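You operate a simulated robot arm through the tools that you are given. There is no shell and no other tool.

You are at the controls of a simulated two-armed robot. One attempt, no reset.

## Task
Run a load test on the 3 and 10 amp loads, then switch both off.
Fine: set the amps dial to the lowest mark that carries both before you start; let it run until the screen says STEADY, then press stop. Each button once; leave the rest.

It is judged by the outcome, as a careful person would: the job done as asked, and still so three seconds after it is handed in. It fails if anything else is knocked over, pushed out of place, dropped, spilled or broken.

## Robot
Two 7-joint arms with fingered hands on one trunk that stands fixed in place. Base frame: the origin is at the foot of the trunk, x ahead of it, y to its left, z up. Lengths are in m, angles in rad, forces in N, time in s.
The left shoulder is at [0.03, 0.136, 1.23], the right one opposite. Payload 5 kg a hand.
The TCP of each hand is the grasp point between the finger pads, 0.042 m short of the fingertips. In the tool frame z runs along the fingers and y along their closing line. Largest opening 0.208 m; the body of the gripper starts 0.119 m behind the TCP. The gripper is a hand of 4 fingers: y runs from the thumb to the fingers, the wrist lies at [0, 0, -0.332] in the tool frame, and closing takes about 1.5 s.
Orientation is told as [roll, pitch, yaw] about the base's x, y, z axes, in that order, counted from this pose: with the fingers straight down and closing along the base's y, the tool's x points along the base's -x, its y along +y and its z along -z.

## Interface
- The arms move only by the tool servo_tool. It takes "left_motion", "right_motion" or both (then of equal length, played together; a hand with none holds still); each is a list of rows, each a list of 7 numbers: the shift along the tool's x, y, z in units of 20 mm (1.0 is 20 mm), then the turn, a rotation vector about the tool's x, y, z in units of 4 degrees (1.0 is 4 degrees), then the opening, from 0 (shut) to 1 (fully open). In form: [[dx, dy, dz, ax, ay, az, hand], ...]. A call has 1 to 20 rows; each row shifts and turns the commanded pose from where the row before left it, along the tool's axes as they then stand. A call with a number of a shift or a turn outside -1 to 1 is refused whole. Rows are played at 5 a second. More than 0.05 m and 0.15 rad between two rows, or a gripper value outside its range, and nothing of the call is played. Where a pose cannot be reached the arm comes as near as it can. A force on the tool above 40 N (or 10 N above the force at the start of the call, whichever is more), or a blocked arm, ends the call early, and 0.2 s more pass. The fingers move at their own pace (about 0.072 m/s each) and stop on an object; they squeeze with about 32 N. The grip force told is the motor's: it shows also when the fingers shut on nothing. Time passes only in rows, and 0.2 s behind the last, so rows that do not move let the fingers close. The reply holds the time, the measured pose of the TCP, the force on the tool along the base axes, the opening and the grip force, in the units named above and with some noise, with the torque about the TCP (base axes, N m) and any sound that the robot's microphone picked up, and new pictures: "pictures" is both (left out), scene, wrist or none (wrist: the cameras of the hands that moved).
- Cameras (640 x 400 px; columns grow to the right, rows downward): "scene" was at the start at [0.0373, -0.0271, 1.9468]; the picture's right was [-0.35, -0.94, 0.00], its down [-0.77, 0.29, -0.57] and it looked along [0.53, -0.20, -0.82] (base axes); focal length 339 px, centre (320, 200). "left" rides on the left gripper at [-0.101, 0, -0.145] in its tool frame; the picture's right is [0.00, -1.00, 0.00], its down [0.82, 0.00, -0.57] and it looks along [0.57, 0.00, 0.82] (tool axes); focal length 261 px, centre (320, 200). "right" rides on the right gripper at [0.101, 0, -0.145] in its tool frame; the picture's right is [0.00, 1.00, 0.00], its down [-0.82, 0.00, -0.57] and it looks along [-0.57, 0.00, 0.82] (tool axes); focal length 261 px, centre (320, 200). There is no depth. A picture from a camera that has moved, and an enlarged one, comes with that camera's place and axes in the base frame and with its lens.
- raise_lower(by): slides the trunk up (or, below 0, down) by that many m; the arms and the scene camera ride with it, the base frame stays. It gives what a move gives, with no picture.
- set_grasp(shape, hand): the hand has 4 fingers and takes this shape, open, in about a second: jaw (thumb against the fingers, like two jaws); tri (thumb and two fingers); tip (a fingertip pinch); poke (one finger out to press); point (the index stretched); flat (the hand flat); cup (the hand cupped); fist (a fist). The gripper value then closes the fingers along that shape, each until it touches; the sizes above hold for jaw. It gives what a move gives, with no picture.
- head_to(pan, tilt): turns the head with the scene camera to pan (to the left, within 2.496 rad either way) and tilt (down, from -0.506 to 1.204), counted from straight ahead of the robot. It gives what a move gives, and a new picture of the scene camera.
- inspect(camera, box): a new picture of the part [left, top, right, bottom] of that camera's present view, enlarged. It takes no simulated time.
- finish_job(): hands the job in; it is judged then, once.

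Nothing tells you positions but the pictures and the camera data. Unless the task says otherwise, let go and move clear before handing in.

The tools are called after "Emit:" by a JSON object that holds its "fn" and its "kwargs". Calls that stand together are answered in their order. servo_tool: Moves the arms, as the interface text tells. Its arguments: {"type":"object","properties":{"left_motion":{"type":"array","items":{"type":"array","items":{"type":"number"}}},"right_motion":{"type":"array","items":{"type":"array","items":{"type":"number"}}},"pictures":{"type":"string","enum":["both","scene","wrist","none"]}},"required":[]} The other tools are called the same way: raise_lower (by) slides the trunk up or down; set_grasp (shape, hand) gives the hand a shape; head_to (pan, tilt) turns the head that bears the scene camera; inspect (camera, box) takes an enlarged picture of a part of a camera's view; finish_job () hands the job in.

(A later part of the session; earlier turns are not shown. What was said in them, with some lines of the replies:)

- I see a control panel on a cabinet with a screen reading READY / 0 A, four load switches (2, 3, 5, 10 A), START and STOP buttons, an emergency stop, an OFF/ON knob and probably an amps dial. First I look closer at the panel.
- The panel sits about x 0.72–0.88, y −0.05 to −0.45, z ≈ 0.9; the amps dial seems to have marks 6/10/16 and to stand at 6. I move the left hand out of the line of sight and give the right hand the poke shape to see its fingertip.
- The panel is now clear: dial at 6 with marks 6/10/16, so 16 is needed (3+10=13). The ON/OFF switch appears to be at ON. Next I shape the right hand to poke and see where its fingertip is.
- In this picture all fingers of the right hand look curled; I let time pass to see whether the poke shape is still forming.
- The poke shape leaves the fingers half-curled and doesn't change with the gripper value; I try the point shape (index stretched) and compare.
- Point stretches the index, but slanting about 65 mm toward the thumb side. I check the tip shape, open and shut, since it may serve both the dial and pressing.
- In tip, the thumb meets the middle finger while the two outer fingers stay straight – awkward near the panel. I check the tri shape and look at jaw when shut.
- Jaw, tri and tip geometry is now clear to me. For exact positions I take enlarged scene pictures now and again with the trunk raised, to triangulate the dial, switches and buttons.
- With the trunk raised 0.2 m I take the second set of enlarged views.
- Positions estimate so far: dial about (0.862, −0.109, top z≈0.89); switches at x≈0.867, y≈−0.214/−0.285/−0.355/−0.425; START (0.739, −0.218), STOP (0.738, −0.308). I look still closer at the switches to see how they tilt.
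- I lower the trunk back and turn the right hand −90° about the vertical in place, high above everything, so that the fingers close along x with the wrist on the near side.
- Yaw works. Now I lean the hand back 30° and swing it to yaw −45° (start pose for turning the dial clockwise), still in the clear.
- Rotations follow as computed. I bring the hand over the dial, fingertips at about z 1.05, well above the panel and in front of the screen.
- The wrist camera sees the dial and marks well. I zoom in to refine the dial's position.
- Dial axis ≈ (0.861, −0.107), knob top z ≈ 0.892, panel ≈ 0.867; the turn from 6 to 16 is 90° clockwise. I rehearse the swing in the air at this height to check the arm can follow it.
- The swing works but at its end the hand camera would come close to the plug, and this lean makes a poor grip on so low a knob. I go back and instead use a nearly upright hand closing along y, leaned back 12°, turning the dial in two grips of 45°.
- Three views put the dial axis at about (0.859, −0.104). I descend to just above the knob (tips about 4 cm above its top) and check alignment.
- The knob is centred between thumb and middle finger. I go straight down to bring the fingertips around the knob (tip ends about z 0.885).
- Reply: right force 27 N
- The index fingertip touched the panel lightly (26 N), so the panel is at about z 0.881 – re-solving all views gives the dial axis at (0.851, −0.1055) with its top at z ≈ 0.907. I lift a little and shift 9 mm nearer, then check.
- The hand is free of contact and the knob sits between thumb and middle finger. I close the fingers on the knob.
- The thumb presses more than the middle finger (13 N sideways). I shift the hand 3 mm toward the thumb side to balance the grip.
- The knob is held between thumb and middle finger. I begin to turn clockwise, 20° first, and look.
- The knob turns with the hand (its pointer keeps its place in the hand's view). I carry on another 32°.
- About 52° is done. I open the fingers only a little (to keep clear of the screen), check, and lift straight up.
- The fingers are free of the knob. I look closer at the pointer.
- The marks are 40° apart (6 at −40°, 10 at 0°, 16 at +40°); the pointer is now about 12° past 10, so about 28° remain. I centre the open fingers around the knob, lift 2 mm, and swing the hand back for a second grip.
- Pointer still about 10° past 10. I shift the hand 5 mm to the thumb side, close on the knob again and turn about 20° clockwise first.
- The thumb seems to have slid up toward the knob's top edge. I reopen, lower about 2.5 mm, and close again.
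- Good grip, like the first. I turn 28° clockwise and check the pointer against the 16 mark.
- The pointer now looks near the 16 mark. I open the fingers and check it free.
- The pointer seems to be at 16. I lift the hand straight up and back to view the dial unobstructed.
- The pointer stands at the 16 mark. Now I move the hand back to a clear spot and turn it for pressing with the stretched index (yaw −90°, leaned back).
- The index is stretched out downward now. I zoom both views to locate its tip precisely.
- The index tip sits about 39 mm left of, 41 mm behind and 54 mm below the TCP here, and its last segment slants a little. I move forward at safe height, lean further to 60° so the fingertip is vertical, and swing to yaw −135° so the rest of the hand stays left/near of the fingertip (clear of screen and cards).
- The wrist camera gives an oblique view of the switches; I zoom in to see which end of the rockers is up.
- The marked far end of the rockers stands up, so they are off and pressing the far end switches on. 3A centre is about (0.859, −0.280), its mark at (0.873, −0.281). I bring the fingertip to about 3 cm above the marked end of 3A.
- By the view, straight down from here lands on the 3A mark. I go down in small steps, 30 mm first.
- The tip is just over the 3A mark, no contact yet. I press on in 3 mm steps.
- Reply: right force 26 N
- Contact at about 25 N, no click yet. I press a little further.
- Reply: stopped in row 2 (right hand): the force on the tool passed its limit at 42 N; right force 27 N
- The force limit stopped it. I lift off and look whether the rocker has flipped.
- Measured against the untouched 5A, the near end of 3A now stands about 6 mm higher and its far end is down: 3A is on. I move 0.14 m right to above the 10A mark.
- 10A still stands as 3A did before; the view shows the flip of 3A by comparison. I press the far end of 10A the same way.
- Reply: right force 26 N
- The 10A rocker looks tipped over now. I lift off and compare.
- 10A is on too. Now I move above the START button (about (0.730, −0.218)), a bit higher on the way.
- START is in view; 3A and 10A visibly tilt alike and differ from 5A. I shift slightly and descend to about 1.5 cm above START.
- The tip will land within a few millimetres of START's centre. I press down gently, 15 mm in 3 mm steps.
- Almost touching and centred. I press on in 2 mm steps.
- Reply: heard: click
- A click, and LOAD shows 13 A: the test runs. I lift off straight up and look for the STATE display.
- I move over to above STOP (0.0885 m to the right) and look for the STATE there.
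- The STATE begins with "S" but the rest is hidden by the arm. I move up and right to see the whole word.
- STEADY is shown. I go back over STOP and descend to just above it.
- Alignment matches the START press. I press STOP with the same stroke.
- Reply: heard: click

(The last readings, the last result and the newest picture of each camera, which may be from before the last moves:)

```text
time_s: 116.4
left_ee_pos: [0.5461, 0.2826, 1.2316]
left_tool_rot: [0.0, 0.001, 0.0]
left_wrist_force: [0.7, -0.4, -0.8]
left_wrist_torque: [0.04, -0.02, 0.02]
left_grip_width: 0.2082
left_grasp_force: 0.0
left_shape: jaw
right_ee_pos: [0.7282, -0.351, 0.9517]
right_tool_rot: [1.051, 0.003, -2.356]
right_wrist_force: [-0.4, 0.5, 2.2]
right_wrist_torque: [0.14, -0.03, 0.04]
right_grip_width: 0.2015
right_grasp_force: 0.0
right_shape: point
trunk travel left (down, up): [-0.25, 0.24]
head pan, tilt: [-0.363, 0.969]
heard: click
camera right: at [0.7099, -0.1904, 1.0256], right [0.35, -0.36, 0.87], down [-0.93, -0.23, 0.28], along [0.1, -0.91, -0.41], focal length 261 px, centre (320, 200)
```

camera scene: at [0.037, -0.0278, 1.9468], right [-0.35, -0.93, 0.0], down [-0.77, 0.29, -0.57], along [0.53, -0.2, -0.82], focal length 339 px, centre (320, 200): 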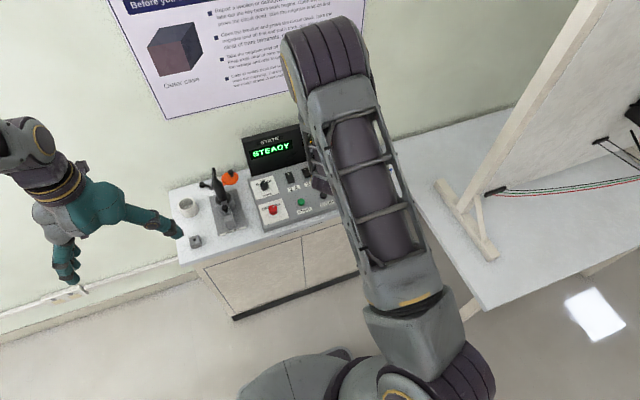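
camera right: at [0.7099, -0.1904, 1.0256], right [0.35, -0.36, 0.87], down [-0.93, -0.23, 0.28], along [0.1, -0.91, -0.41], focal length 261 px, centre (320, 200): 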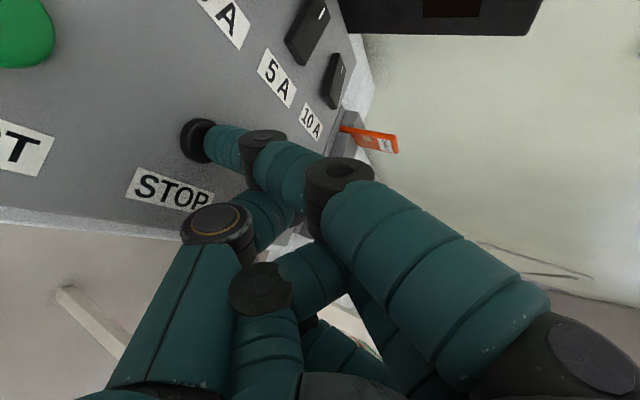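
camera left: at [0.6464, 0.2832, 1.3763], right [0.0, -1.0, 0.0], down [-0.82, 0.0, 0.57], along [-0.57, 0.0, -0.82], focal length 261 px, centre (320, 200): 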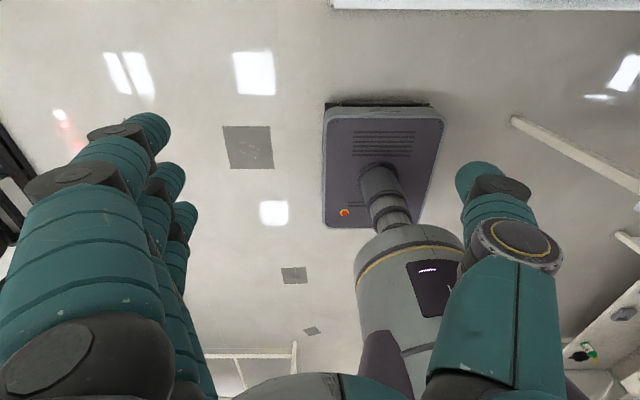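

A click again – stopped. I lift and go to above the near end of 3A to switch it off, checking the display.

Emit:
{"fn": "servo_tool", "kwargs": {"right_motion": [[0, 0.433, -0.25, 0, 0, 0, 1], [0, 0.433, -0.25, 0, 0, 0, 1], [0, 0.433, -0.25, 0, 0, 0, 1], [0, 0.433, -0.25, 0, 0, 0, 1], [0, 0.433, -0.25, 0, 0, 0, 1], [0, 0.433, -0.25, 0, 0, 0, 1], [0.747, 0.236, 0.408, 0, 0, 0, 1], [0.747, 0.236, 0.408, 0, 0, 0, 1], [0.747, 0.236, 0.408, 0, 0, 0, 1], [0.747, 0.236, 0.408, 0, 0, 0, 1], [0.747, 0.236, 0.408, 0, 0, 0, 1], [0.747, 0.236, 0.408, 0, 0, 0, 1], [0, 0, 0, 0, 0, 0, 1]], "pictures": "both"}}

Emit:
{"fn": "inspect", "kwargs": {"camera": "right", "box": [0, 0, 320, 200]}}

Emit:
{"fn": "inspect", "kwargs": {"camera": "scene", "box": [230, 110, 350, 185]}}

```text
time_s: 119.2
left_ee_pos: [0.5459, 0.2835, 1.2326]
left_tool_rot: [-0.001, 0.0, 0.0]
left_wrist_force: [-0.3, 0.1, -0.2]
left_wrist_torque: [0.0, 0.01, -0.04]
left_grip_width: 0.2078
left_grasp_force: 0.0
left_shape: jaw
right_ee_pos: [0.8314, -0.3283, 1.0109]
right_tool_rot: [1.05, 0.003, -2.355]
right_wrist_force: [-0.9, 0.1, -0.4]
right_wrist_torque: [-0.01, 0.0, 0.05]
right_grip_width: 0.2016
right_grasp_force: 0.1
right_shape: point
trunk travel left (down, up): [-0.25, 0.24]
head pan, tilt: [-0.363, 0.969]
camera scene: at [0.0366, -0.027, 1.9468], right [-0.36, -0.93, 0.0], down [-0.77, 0.29, -0.57], along [0.53, -0.2, -0.82], focal length 339 px, centre (320, 200)
camera right: at [0.8133, -0.1678, 1.0853], right [0.35, -0.36, 0.87], down [-0.93, -0.23, 0.28], along [0.1, -0.91, -0.41], focal length 261 px, centre (320, 200)
```

scene: 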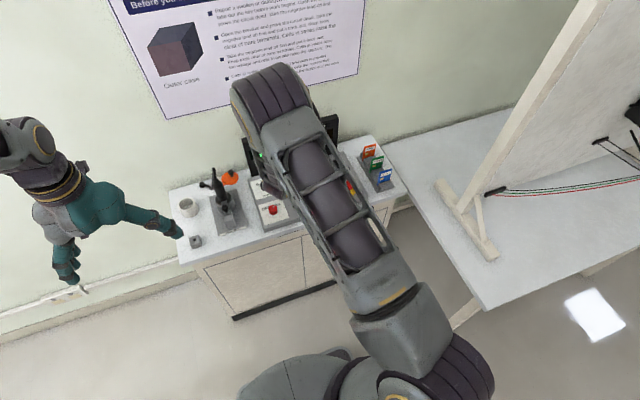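
right: 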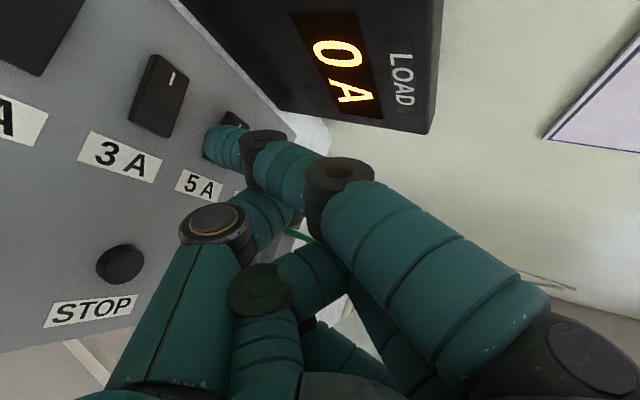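

```text
2.00 times, centred on (160, 100) of right
camera zoom: at [0.8133, -0.1678, 1.0853], right [0.35, -0.36, 0.87], down [-0.93, -0.23, 0.28], along [0.1, -0.91, -0.41], focal length 521 px, centre (640, 400)
```

zoom: 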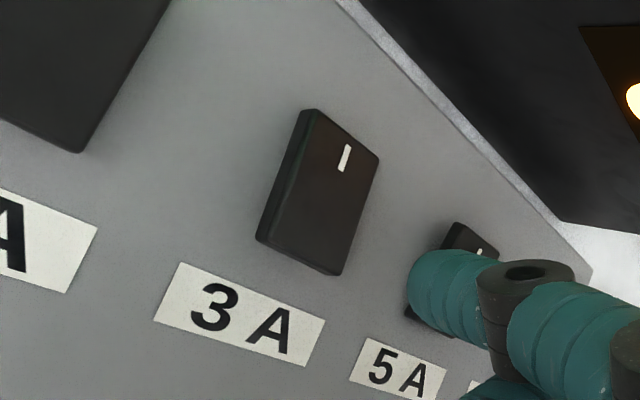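

```text
5.33 times, centred on (290, 148) of scene
camera zoom: at [0.0366, -0.027, 1.9468], right [-0.36, -0.93, 0.0], down [-0.77, 0.29, -0.57], along [0.53, -0.2, -0.82], focal length 1810 px, centre (480, 480)
```

zoom: 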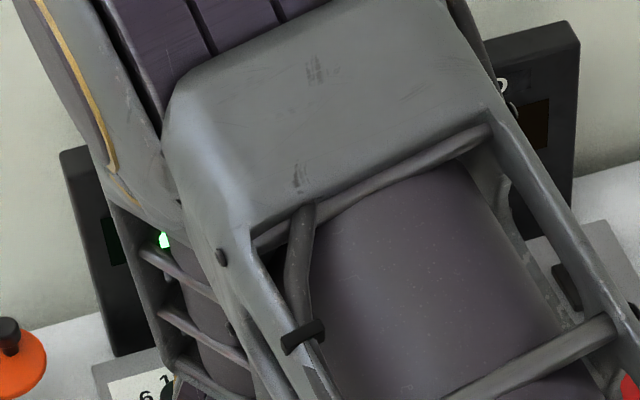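

LOAD is back at 0 A. I lower onto the near end of 3A.

Emit:
{"fn": "servo_tool", "kwargs": {"right_motion": [[0.106, -0.053, -0.092, 0, 0, 0, 1], [0, -0.346, 0.2, 0, 0, 0, 1], [0, -0.346, 0.2, 0, 0, 0, 1], [0, -0.346, 0.2, 0, 0, 0, 1], [0, -0.346, 0.2, 0, 0, 0, 1], [0, -0.346, 0.2, 0, 0, 0, 1], [0, 0, 0, 0, 0, 0, 1]], "pictures": "wrist"}}

Emit:
{"fn": "inspect", "kwargs": {"camera": "right", "box": [120, 60, 280, 180]}}

```text
time_s: 120.8
left_ee_pos: [0.5456, 0.2836, 1.2325]
left_tool_rot: [0.0, 0.0, 0.0]
left_wrist_force: [-0.6, -0.4, -0.3]
left_wrist_torque: [0.02, -0.02, -0.01]
left_grip_width: 0.2078
left_grasp_force: 0.0
left_shape: jaw
right_ee_pos: [0.8302, -0.3249, 0.9718]
right_tool_rot: [1.05, 0.004, -2.353]
right_wrist_force: [0.0, 0.8, -0.5]
right_wrist_torque: [0.02, 0.04, 0.01]
right_grip_width: 0.2017
right_grasp_force: 0.2
right_shape: point
trunk travel left (down, up): [-0.25, 0.24]
head pan, tilt: [-0.363, 0.969]
camera right: at [0.8135, -0.1644, 1.0455], right [0.35, -0.36, 0.87], down [-0.93, -0.23, 0.28], along [0.1, -0.91, -0.41], focal length 261 px, centre (320, 200)
```

right: 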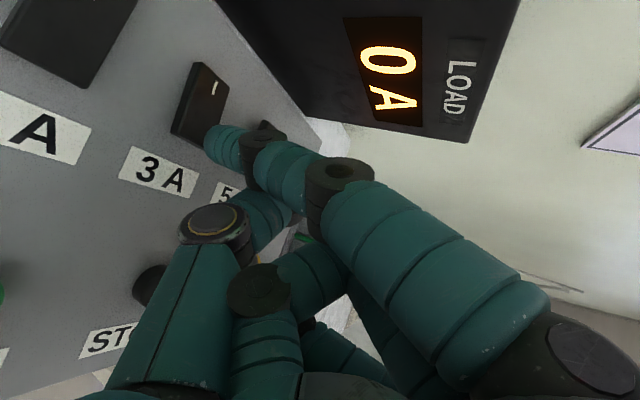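

```text
3.33 times, centred on (200, 120) of right
camera zoom: at [0.8135, -0.1644, 1.0455], right [0.35, -0.36, 0.87], down [-0.93, -0.23, 0.28], along [0.1, -0.91, -0.41], focal length 869 px, centre (720, 467)
```

zoom: 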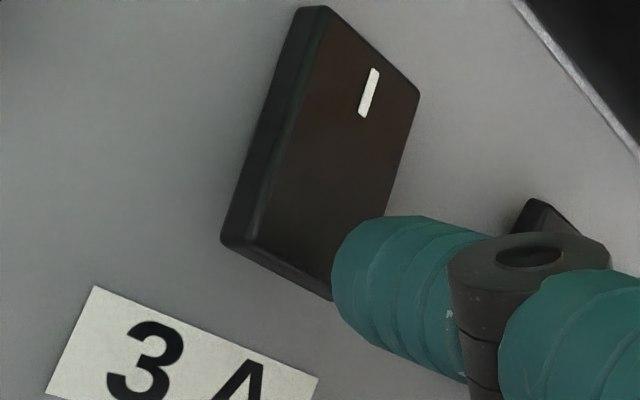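

The tip would land close to the rocker's near edge, so I shift 5 mm farther and then press in 3 mm steps.

Emit:
{"fn": "servo_tool", "kwargs": {"right_motion": [[0.177, 0.088, 0.153, 0, 0, 0, 1], [0, -0.13, 0.075, 0, 0, 0, 1], [0, -0.13, 0.075, 0, 0, 0, 1], [0, -0.13, 0.075, 0, 0, 0, 1], [0, -0.13, 0.075, 0, 0, 0, 1], [0, -0.13, 0.075, 0, 0, 0, 1]], "pictures": "wrist"}}

Emit:
{"fn": "inspect", "kwargs": {"camera": "right", "box": [120, 60, 280, 180]}}

```text
time_s: 122.2
left_ee_pos: [0.5466, 0.2821, 1.2315]
left_tool_rot: [0.0, 0.0, 0.001]
left_wrist_force: [-0.3, 0.5, 0.8]
left_wrist_torque: [-0.02, 0.02, 0.0]
left_grip_width: 0.208
left_grasp_force: 0.1
left_shape: jaw
right_ee_pos: [0.8367, -0.3231, 0.9564]
right_tool_rot: [1.051, 0.003, -2.354]
right_wrist_force: [-0.8, -0.4, 0.7]
right_wrist_torque: [0.09, 0.06, 0.06]
right_grip_width: 0.2017
right_grasp_force: 0.1
right_shape: point
trunk travel left (down, up): [-0.25, 0.24]
head pan, tilt: [-0.363, 0.969]
camera right: at [0.8188, -0.164, 1.031], right [0.35, -0.36, 0.87], down [-0.93, -0.23, 0.28], along [0.1, -0.91, -0.41], focal length 261 px, centre (320, 200)
```

right: 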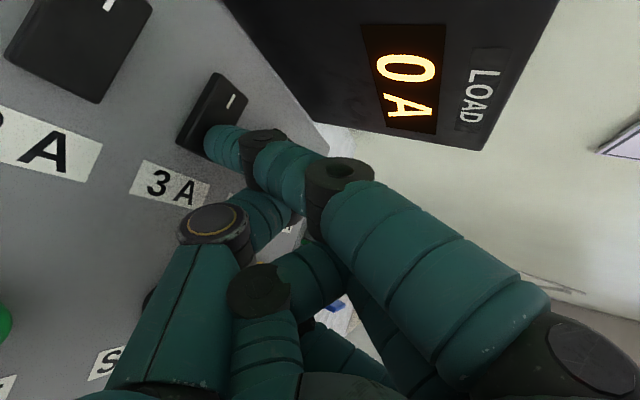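

```text
3.33 times, centred on (200, 120) of right
camera zoom: at [0.8188, -0.164, 1.031], right [0.35, -0.36, 0.87], down [-0.93, -0.23, 0.28], along [0.1, -0.91, -0.41], focal length 869 px, centre (720, 467)
```

zoom: 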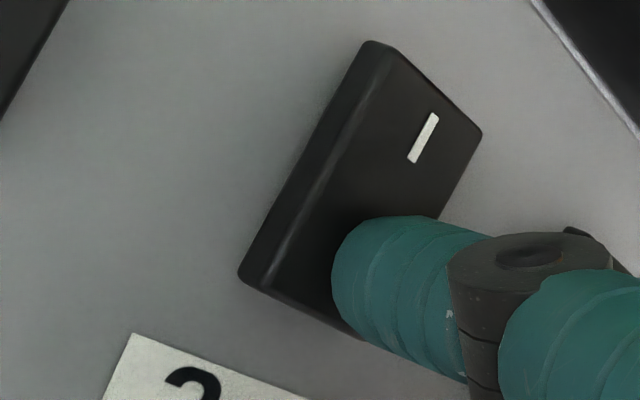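

The 3A rocker has tipped back. I lift off and verify.

Emit:
{"fn": "servo_tool", "kwargs": {"right_motion": [[0, 0.433, -0.25, 0, 0, 0, 1], [0, 0.433, -0.25, 0, 0, 0, 1], [0, 0.433, -0.25, 0, 0, 0, 1], [0, 0.433, -0.25, 0, 0, 0, 1], [0, 0.433, -0.25, 0, 0, 0, 1], [0, 0.433, -0.25, 0, 0, 0, 1]], "pictures": "wrist"}}

Emit:
{"fn": "inspect", "kwargs": {"camera": "right", "box": [0, 0, 320, 200]}}

```text
time_s: 123.6
left_ee_pos: [0.5459, 0.2835, 1.2318]
left_tool_rot: [0.0, 0.0, -0.001]
left_wrist_force: [0.2, -0.3, 0.6]
left_wrist_torque: [-0.02, -0.03, 0.03]
left_grip_width: 0.2078
left_grasp_force: 0.1
left_shape: jaw
right_ee_pos: [0.8367, -0.3248, 1.0175]
right_tool_rot: [1.051, 0.004, -2.354]
right_wrist_force: [0.1, -0.2, -0.1]
right_wrist_torque: [0.04, 0.01, 0.0]
right_grip_width: 0.2017
right_grasp_force: 0.0
right_shape: point
trunk travel left (down, up): [-0.25, 0.24]
head pan, tilt: [-0.363, 0.969]
camera right: at [0.8187, -0.1645, 1.0908], right [0.35, -0.36, 0.87], down [-0.93, -0.23, 0.28], along [0.1, -0.91, -0.41], focal length 261 px, centre (320, 200)
```

right: 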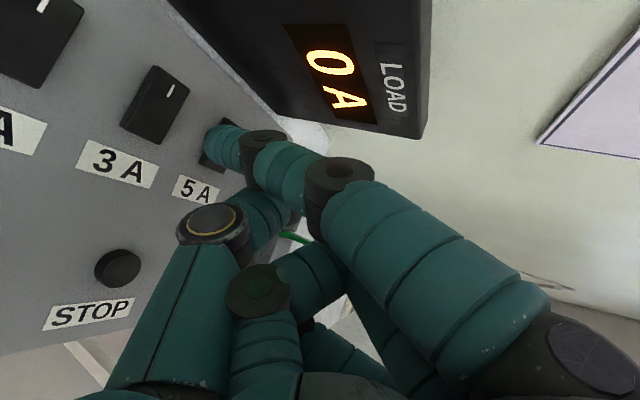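

```text
2.00 times, centred on (160, 100) of right
camera zoom: at [0.8187, -0.1645, 1.0908], right [0.35, -0.36, 0.87], down [-0.93, -0.23, 0.28], along [0.1, -0.91, -0.41], focal length 521 px, centre (640, 400)
```

zoom: 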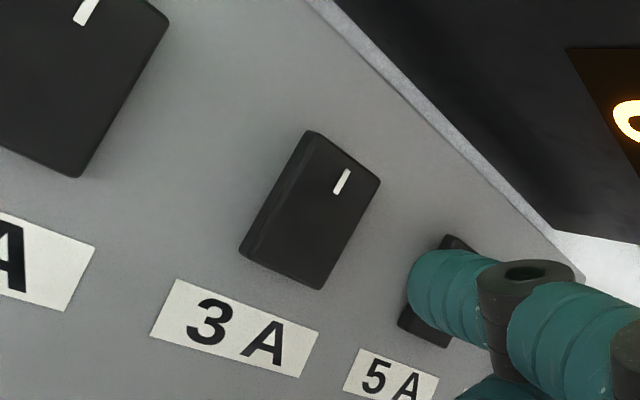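

3A is off again. Now 0.14 m right to the near end of 10A, and down to just above it.

Emit:
{"fn": "servo_tool", "kwargs": {"right_motion": [[-0.707, 0.3536, 0.6124, 0, 0, 0, 1], [-0.707, 0.3536, 0.6124, 0, 0, 0, 1], [-0.707, 0.3536, 0.6124, 0, 0, 0, 1], [-0.707, 0.3536, 0.6124, 0, 0, 0, 1], [-0.707, 0.3536, 0.6124, 0, 0, 0, 1], [-0.707, 0.3536, 0.6124, 0, 0, 0, 1], [-0.707, 0.3536, 0.6124, 0, 0, 0, 1], [0, -0.346, 0.2, 0, 0, 0, 1], [0, -0.346, 0.2, 0, 0, 0, 1], [0, -0.346, 0.2, 0, 0, 0, 1], [0, -0.346, 0.2, 0, 0, 0, 1], [0, -0.346, 0.2, 0, 0, 0, 1], [0, 0, 0, 0, 0, 0, 1]], "pictures": "wrist"}}

Emit:
{"fn": "inspect", "kwargs": {"camera": "right", "box": [120, 60, 280, 180]}}

```text
time_s: 126.4
left_ee_pos: [0.5455, 0.2828, 1.2315]
left_tool_rot: [0.0, -0.001, 0.001]
left_wrist_force: [-0.2, 0.5, -0.6]
left_wrist_torque: [0.02, -0.01, 0.04]
left_grip_width: 0.2077
left_grasp_force: 0.0
left_shape: jaw
right_ee_pos: [0.837, -0.4666, 0.9784]
right_tool_rot: [1.05, 0.001, -2.355]
right_wrist_force: [0.2, 0.1, -0.2]
right_wrist_torque: [0.03, 0.01, 0.03]
right_grip_width: 0.2016
right_grasp_force: 0.0
right_shape: point
trunk travel left (down, up): [-0.25, 0.24]
head pan, tilt: [-0.363, 0.969]
camera right: at [0.8191, -0.3047, 1.0521], right [0.35, -0.36, 0.87], down [-0.93, -0.23, 0.28], along [0.1, -0.91, -0.41], focal length 261 px, centre (320, 200)
```

right: 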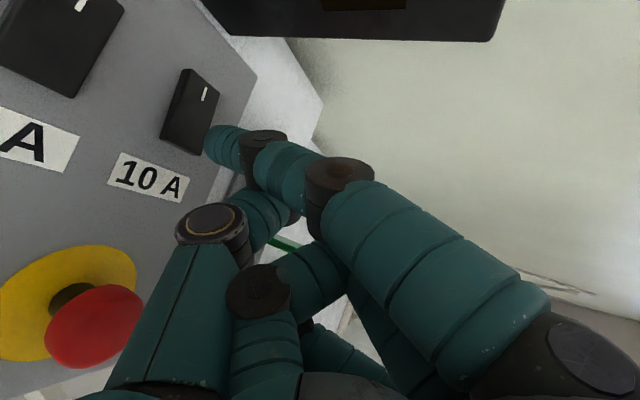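

```text
3.33 times, centred on (200, 120) of right
camera zoom: at [0.8191, -0.3047, 1.0521], right [0.35, -0.36, 0.87], down [-0.93, -0.23, 0.28], along [0.1, -0.91, -0.41], focal length 869 px, centre (720, 467)
```

zoom: 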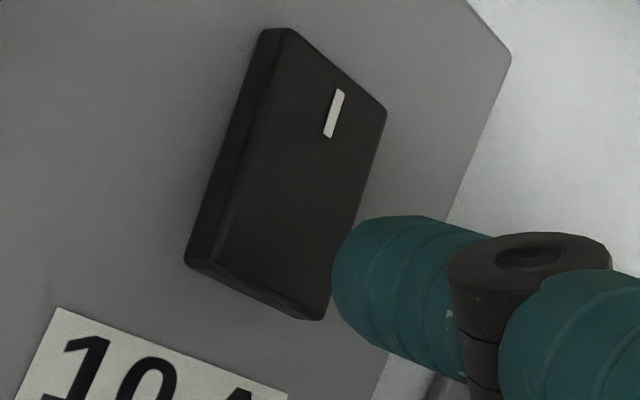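

E-stop keeps about 2.5 cm clearance below the thumb in this pose. The tip lands about 9 mm inside the near edge of 10A; I press in 3 mm steps.

Emit:
{"fn": "servo_tool", "kwargs": {"right_motion": [[0, -0.13, 0.075, 0, 0, 0, 1], [0, -0.13, 0.075, 0, 0, 0, 1], [0, -0.13, 0.075, 0, 0, 0, 1], [0, -0.13, 0.075, 0, 0, 0, 1], [0, -0.13, 0.075, 0, 0, 0, 1], [0, -0.13, 0.075, 0, 0, 0, 1], [0, -0.087, 0.05, 0, 0, 0, 1]], "pictures": "wrist"}}

Emit:
{"fn": "inspect", "kwargs": {"camera": "right", "box": [120, 60, 280, 180]}}

```text
time_s: 128.0
left_ee_pos: [0.5461, 0.2809, 1.2314]
left_tool_rot: [-0.002, 0.0, 0.001]
left_wrist_force: [0.1, 0.3, -0.6]
left_wrist_torque: [-0.01, -0.04, 0.01]
left_grip_width: 0.2079
left_grasp_force: 0.1
left_shape: jaw
right_ee_pos: [0.8374, -0.4647, 0.9567]
right_tool_rot: [1.051, 0.002, -2.354]
right_wrist_force: [0.2, -0.1, -0.2]
right_wrist_torque: [-0.01, 0.01, 0.03]
right_grip_width: 0.2016
right_grasp_force: 0.2
right_shape: point
trunk travel left (down, up): [-0.25, 0.24]
head pan, tilt: [-0.363, 0.969]
camera right: at [0.8188, -0.3048, 1.0319], right [0.35, -0.36, 0.87], down [-0.93, -0.23, 0.28], along [0.1, -0.91, -0.41], focal length 261 px, centre (320, 200)
```

right: 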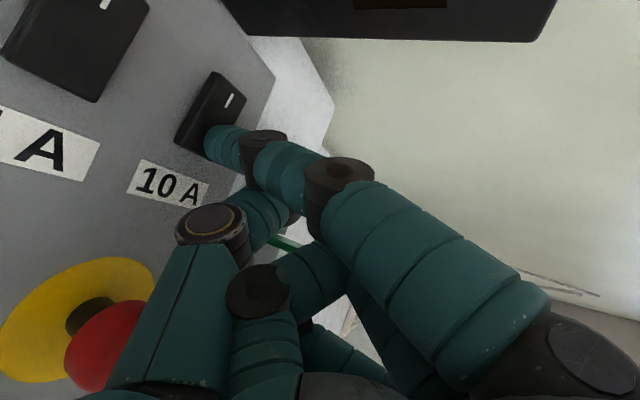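

```text
3.33 times, centred on (200, 120) of right
camera zoom: at [0.8188, -0.3048, 1.0319], right [0.35, -0.36, 0.87], down [-0.93, -0.23, 0.28], along [0.1, -0.91, -0.41], focal length 869 px, centre (720, 467)
```

zoom: 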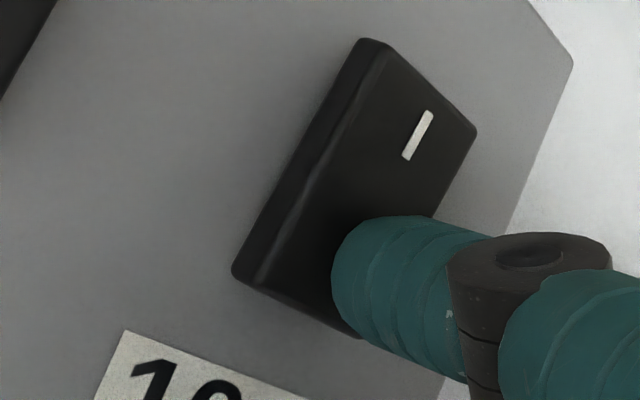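

10A has tipped back as 3A did. I lift straight up and verify.

Emit:
{"fn": "servo_tool", "kwargs": {"right_motion": [[0, 0.433, -0.25, 0, 0, 0, 1], [0, 0.433, -0.25, 0, 0, 0, 1], [0, 0.433, -0.25, 0, 0, 0, 1], [0, 0.433, -0.25, 0, 0, 0, 1], [0, 0.433, -0.25, 0, 0, 0, 1], [0, 0.433, -0.25, 0, 0, 0, 1], [0, 0.866, -0.5, 0, 0, 0, 1], [0, 0.866, -0.5, 0, 0, 0, 1], [0, 0.866, -0.5, 0, 0, 0, 1], [0, 0.866, -0.5, 0, 0, 0, 1]], "pictures": "both"}}

Emit:
{"fn": "inspect", "kwargs": {"camera": "right", "box": [0, 0, 320, 200]}}

```text
time_s: 130.2
left_ee_pos: [0.5463, 0.2817, 1.2311]
left_tool_rot: [-0.002, -0.001, 0.0]
left_wrist_force: [0.4, 0.2, -0.2]
left_wrist_torque: [0.0, -0.02, -0.02]
left_grip_width: 0.2078
left_grasp_force: 0.0
left_shape: jaw
right_ee_pos: [0.8341, -0.4641, 1.0977]
right_tool_rot: [1.05, 0.002, -2.356]
right_wrist_force: [-0.5, 0.1, -0.8]
right_wrist_torque: [-0.01, -0.02, 0.04]
right_grip_width: 0.2019
right_grasp_force: 0.0
right_shape: point
trunk travel left (down, up): [-0.25, 0.24]
head pan, tilt: [-0.363, 0.969]
camera scene: at [0.0366, -0.0267, 1.9468], right [-0.36, -0.93, 0.0], down [-0.77, 0.29, -0.57], along [0.53, -0.2, -0.82], focal length 339 px, centre (320, 200)
camera right: at [0.8172, -0.3046, 1.1728], right [0.35, -0.36, 0.87], down [-0.93, -0.23, 0.28], along [0.1, -0.91, -0.41], focal length 261 px, centre (320, 200)
```

scene: 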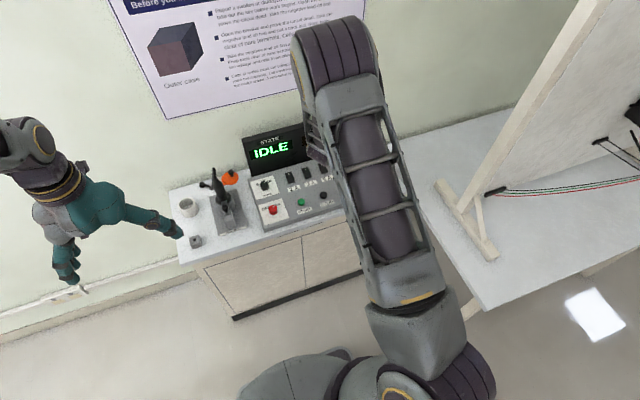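
right: 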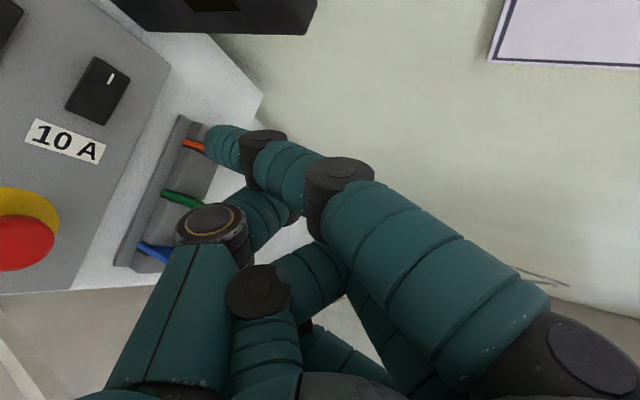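

```text
2.00 times, centred on (160, 100) of right
camera zoom: at [0.8172, -0.3046, 1.1728], right [0.35, -0.36, 0.87], down [-0.93, -0.23, 0.28], along [0.1, -0.91, -0.41], focal length 521 px, centre (640, 400)
```

zoom: 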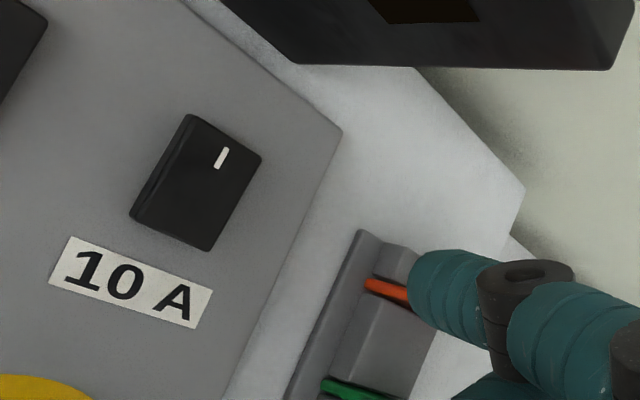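

The screen says IDLE and both loads are off. I retract the hand up and back, then check the whole panel once more.

Emit:
{"fn": "servo_tool", "kwargs": {"right_motion": [[-0.393, -0.008, -0.903, 0, 0, 0, 1], [-0.393, -0.008, -0.903, 0, 0, 0, 1], [-0.393, -0.008, -0.903, 0, 0, 0, 1], [-0.393, -0.008, -0.903, 0, 0, 0, 1], [-0.393, -0.008, -0.903, 0, 0, 0, 1], [-0.393, -0.008, -0.903, 0, 0, 0, 1], [-0.393, -0.008, -0.903, 0, 0, 0, 1], [-0.393, -0.008, -0.903, 0, 0, 0, 1], [-0.393, -0.008, -0.903, 0, 0, 0, 1], [0, 0, 0, 0, 0.866, -0.5, 1], [0, 0, 0, 0, 0.866, -0.5, 1], [0, 0, 0, 0, 0.866, -0.5, 1], [0, 0, 0, 0, 0.866, -0.5, 1], [0, 0, 0, 0, 0.866, -0.5, 1], [0, 0, 0, 0, 0.866, -0.5, 1], [0, 0, 0, 0, 0.866, -0.5, 1], [0, 0, 0, 0, 0.866, -0.5, 1], [0, 0, 0, 0, 0.866, -0.5, 1], [0, 0, 0, 0, 0.866, -0.5, 1], [0, 0, 0, 0, 0.866, -0.5, 1]], "pictures": "scene"}}

Emit:
{"fn": "inspect", "kwargs": {"camera": "scene", "box": [160, 100, 420, 260]}}

```text
time_s: 134.4
left_ee_pos: [0.5459, 0.281, 1.233]
left_tool_rot: [0.0, -0.001, -0.001]
left_wrist_force: [-0.5, -0.5, 0.1]
left_wrist_torque: [0.03, 0.0, 0.0]
left_grip_width: 0.2076
left_grasp_force: 0.1
left_shape: jaw
right_ee_pos: [0.6844, -0.4159, 1.1778]
right_tool_rot: [1.052, -0.002, -1.586]
right_wrist_force: [-0.1, -0.1, 0.6]
right_wrist_torque: [0.03, 0.02, 0.02]
right_grip_width: 0.2017
right_grasp_force: 0.0
right_shape: point
trunk travel left (down, up): [-0.25, 0.24]
head pan, tilt: [-0.363, 0.969]
camera scene: at [0.037, -0.028, 1.9468], right [-0.36, -0.93, 0.0], down [-0.77, 0.29, -0.57], along [0.53, -0.2, -0.82], focal length 339 px, centre (320, 200)
```

scene: 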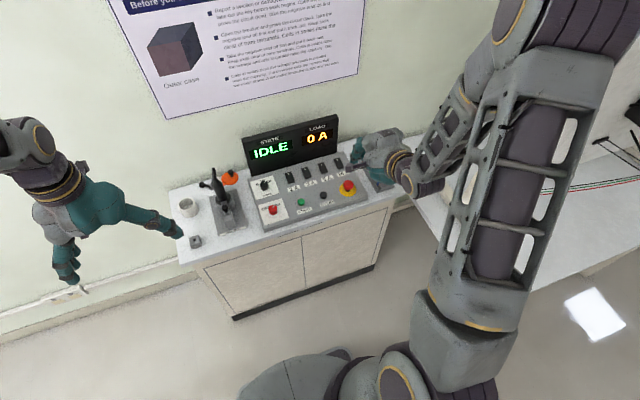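

```text
2.46 times, centred on (290, 180) of scene
camera zoom: at [0.037, -0.028, 1.9468], right [-0.36, -0.93, 0.0], down [-0.77, 0.29, -0.57], along [0.53, -0.2, -0.82], focal length 835 px, centre (394, 249)
```

zoom: 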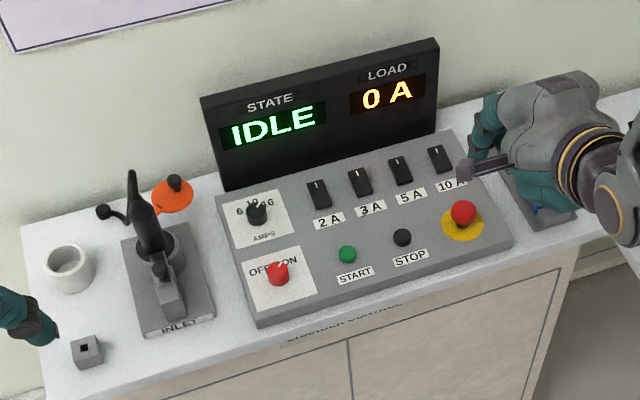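

The panel reads IDLE, 0 A, dial at 16, everything else in place. I straighten the hand and pull it back fully clear of the cabinet, then take a last look at the cards too.

Emit:
{"fn": "servo_tool", "kwargs": {"right_motion": [[0, 0, 0, 1, 0, 0, 1], [0, 0, 0, 1, 0, 0, 1], [0, 0, 0, 1, 0, 0, 1], [0, 0, 0, 1, 0, 0, 1], [0, 0, 0, 1, 0, 0, 1], [0, 0, 0, 1, 0, 0, 1], [0, 0, 0, 1, 0, 0, 1], [0, 0, 0, 1, 0, 0, 1], [0, 0, 0, 1, 0, 0, 1], [0, 0, 0, 1, 0, 0, 1], [0, 0, 0, 1, 0, 0, 1], [0, 0, 0, 1, 0, 0, 1], [0, 0, 0, 1, 0, 0, 1], [0, 0, 0, 1, 0, 0, 1], [0, 0, 0, 1, 0, 0, 1]], "pictures": "none"}}

Emit:
{"fn": "servo_tool", "kwargs": {"right_motion": [[-0.4, -0.9, -0.3, 0, 0, 0, 1], [-0.4, -0.9, -0.3, 0, 0, 0, 1], [-0.4, -0.9, -0.3, 0, 0, 0, 1], [-0.4, -0.9, -0.3, 0, 0, 0, 1], [-0.4, -0.9, -0.3, 0, 0, 0, 1], [-0.4, -0.9, -0.3, 0, 0, 0, 1], [-0.4, -0.9, -0.3, 0, 0, 0, 1], [-0.4, -0.9, -0.3, 0, 0, 0, 1], [-0.4, -0.9, -0.3, 0, 0, 0, 1]], "pictures": "scene"}}

Emit:
{"fn": "inspect", "kwargs": {"camera": "scene", "box": [160, 100, 420, 260]}}

Emit:
{"fn": "inspect", "kwargs": {"camera": "scene", "box": [240, 150, 360, 225]}}

```text
time_s: 137.6
left_ee_pos: [0.5466, 0.2823, 1.2319]
left_tool_rot: [0.0, 0.001, 0.0]
left_wrist_force: [0.9, -0.1, -0.3]
left_wrist_torque: [-0.01, 0.06, -0.04]
left_grip_width: 0.2077
left_grasp_force: 0.0
left_shape: jaw
right_ee_pos: [0.6852, -0.4153, 1.1763]
right_tool_rot: [0.002, 0.0, -1.589]
right_wrist_force: [0.2, -1.4, -0.5]
right_wrist_torque: [0.01, 0.1, -0.01]
right_grip_width: 0.2016
right_grasp_force: 0.0
right_shape: point
trunk travel left (down, up): [-0.25, 0.24]
head pan, tilt: [-0.363, 0.969]
```

```text
time_s: 139.6
left_ee_pos: [0.5457, 0.2821, 1.2317]
left_tool_rot: [-0.001, 0.001, 0.0]
left_wrist_force: [-0.9, -0.3, 0.5]
left_wrist_torque: [0.02, -0.07, 0.03]
left_grip_width: 0.208
left_grasp_force: 0.0
left_shape: jaw
right_ee_pos: [0.5193, -0.4852, 1.2307]
right_tool_rot: [0.004, 0.0, -1.589]
right_wrist_force: [0.3, -0.5, 0.7]
right_wrist_torque: [-0.03, -0.05, -0.02]
right_grip_width: 0.2018
right_grasp_force: 0.2
right_shape: point
trunk travel left (down, up): [-0.25, 0.24]
head pan, tilt: [-0.363, 0.969]
camera scene: at [0.0358, -0.0273, 1.9469], right [-0.35, -0.93, 0.0], down [-0.77, 0.29, -0.57], along [0.53, -0.2, -0.82], focal length 339 px, centre (320, 200)
```

scene: 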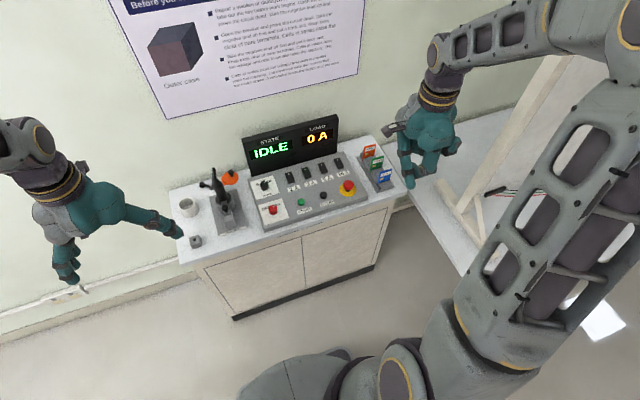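

```text
2.46 times, centred on (290, 180) of scene
camera zoom: at [0.0358, -0.0273, 1.9469], right [-0.35, -0.93, 0.0], down [-0.77, 0.29, -0.57], along [0.53, -0.2, -0.82], focal length 835 px, centre (394, 249)
```

zoom: 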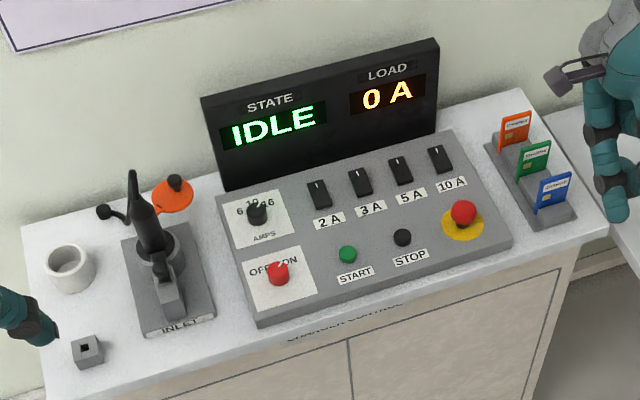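

```text
5.33 times, centred on (300, 188) of scene
camera zoom: at [0.0358, -0.0273, 1.9469], right [-0.35, -0.93, 0.0], down [-0.77, 0.29, -0.57], along [0.53, -0.2, -0.82], focal length 1810 px, centre (427, 267)
```

zoom: 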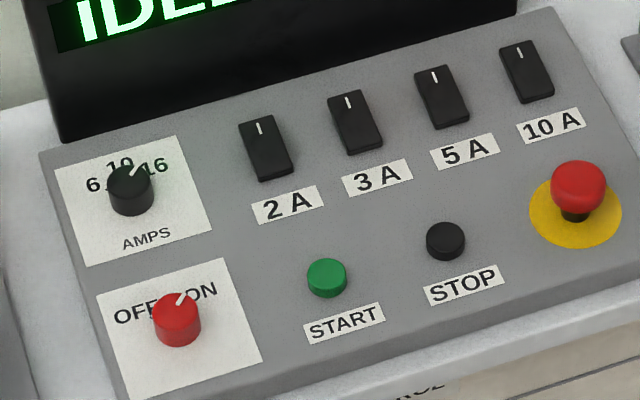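

All four rocker switches lie alike (off) and the amps dial is at 16. The ON knob, E-stop, cards and plug look as they did at the start, and the screen reads IDLE, 0 A. Both hands are clear of the cabinet, so I hand the job in.

Emit:
{"fn": "finish_job", "kwargs": {}}

```text
The job is handed in.
```

The load test on the 3 and 10 amp loads is done and handed in, and both loads are switched off again.

- **Dial:** I set the amps dial to 16, since the two loads draw 13 A together and the next mark down is 10. It took two grips to turn it there.
- **Test:** With 3 A and 10 A on, I pressed START once and the screen showed 13 A. Once it read STEADY, I pressed STOP once. Each press gave a single click.
- **At hand-in:** The screen read IDLE and 0 A, and all four rocker switches were off.

While I was lining up on the dial, a fingertip touched the panel at about 26 N. In the last pictures nothing was moved or damaged, and the ON/OFF knob, emergency stop, cards and plug looked as they did at the start.
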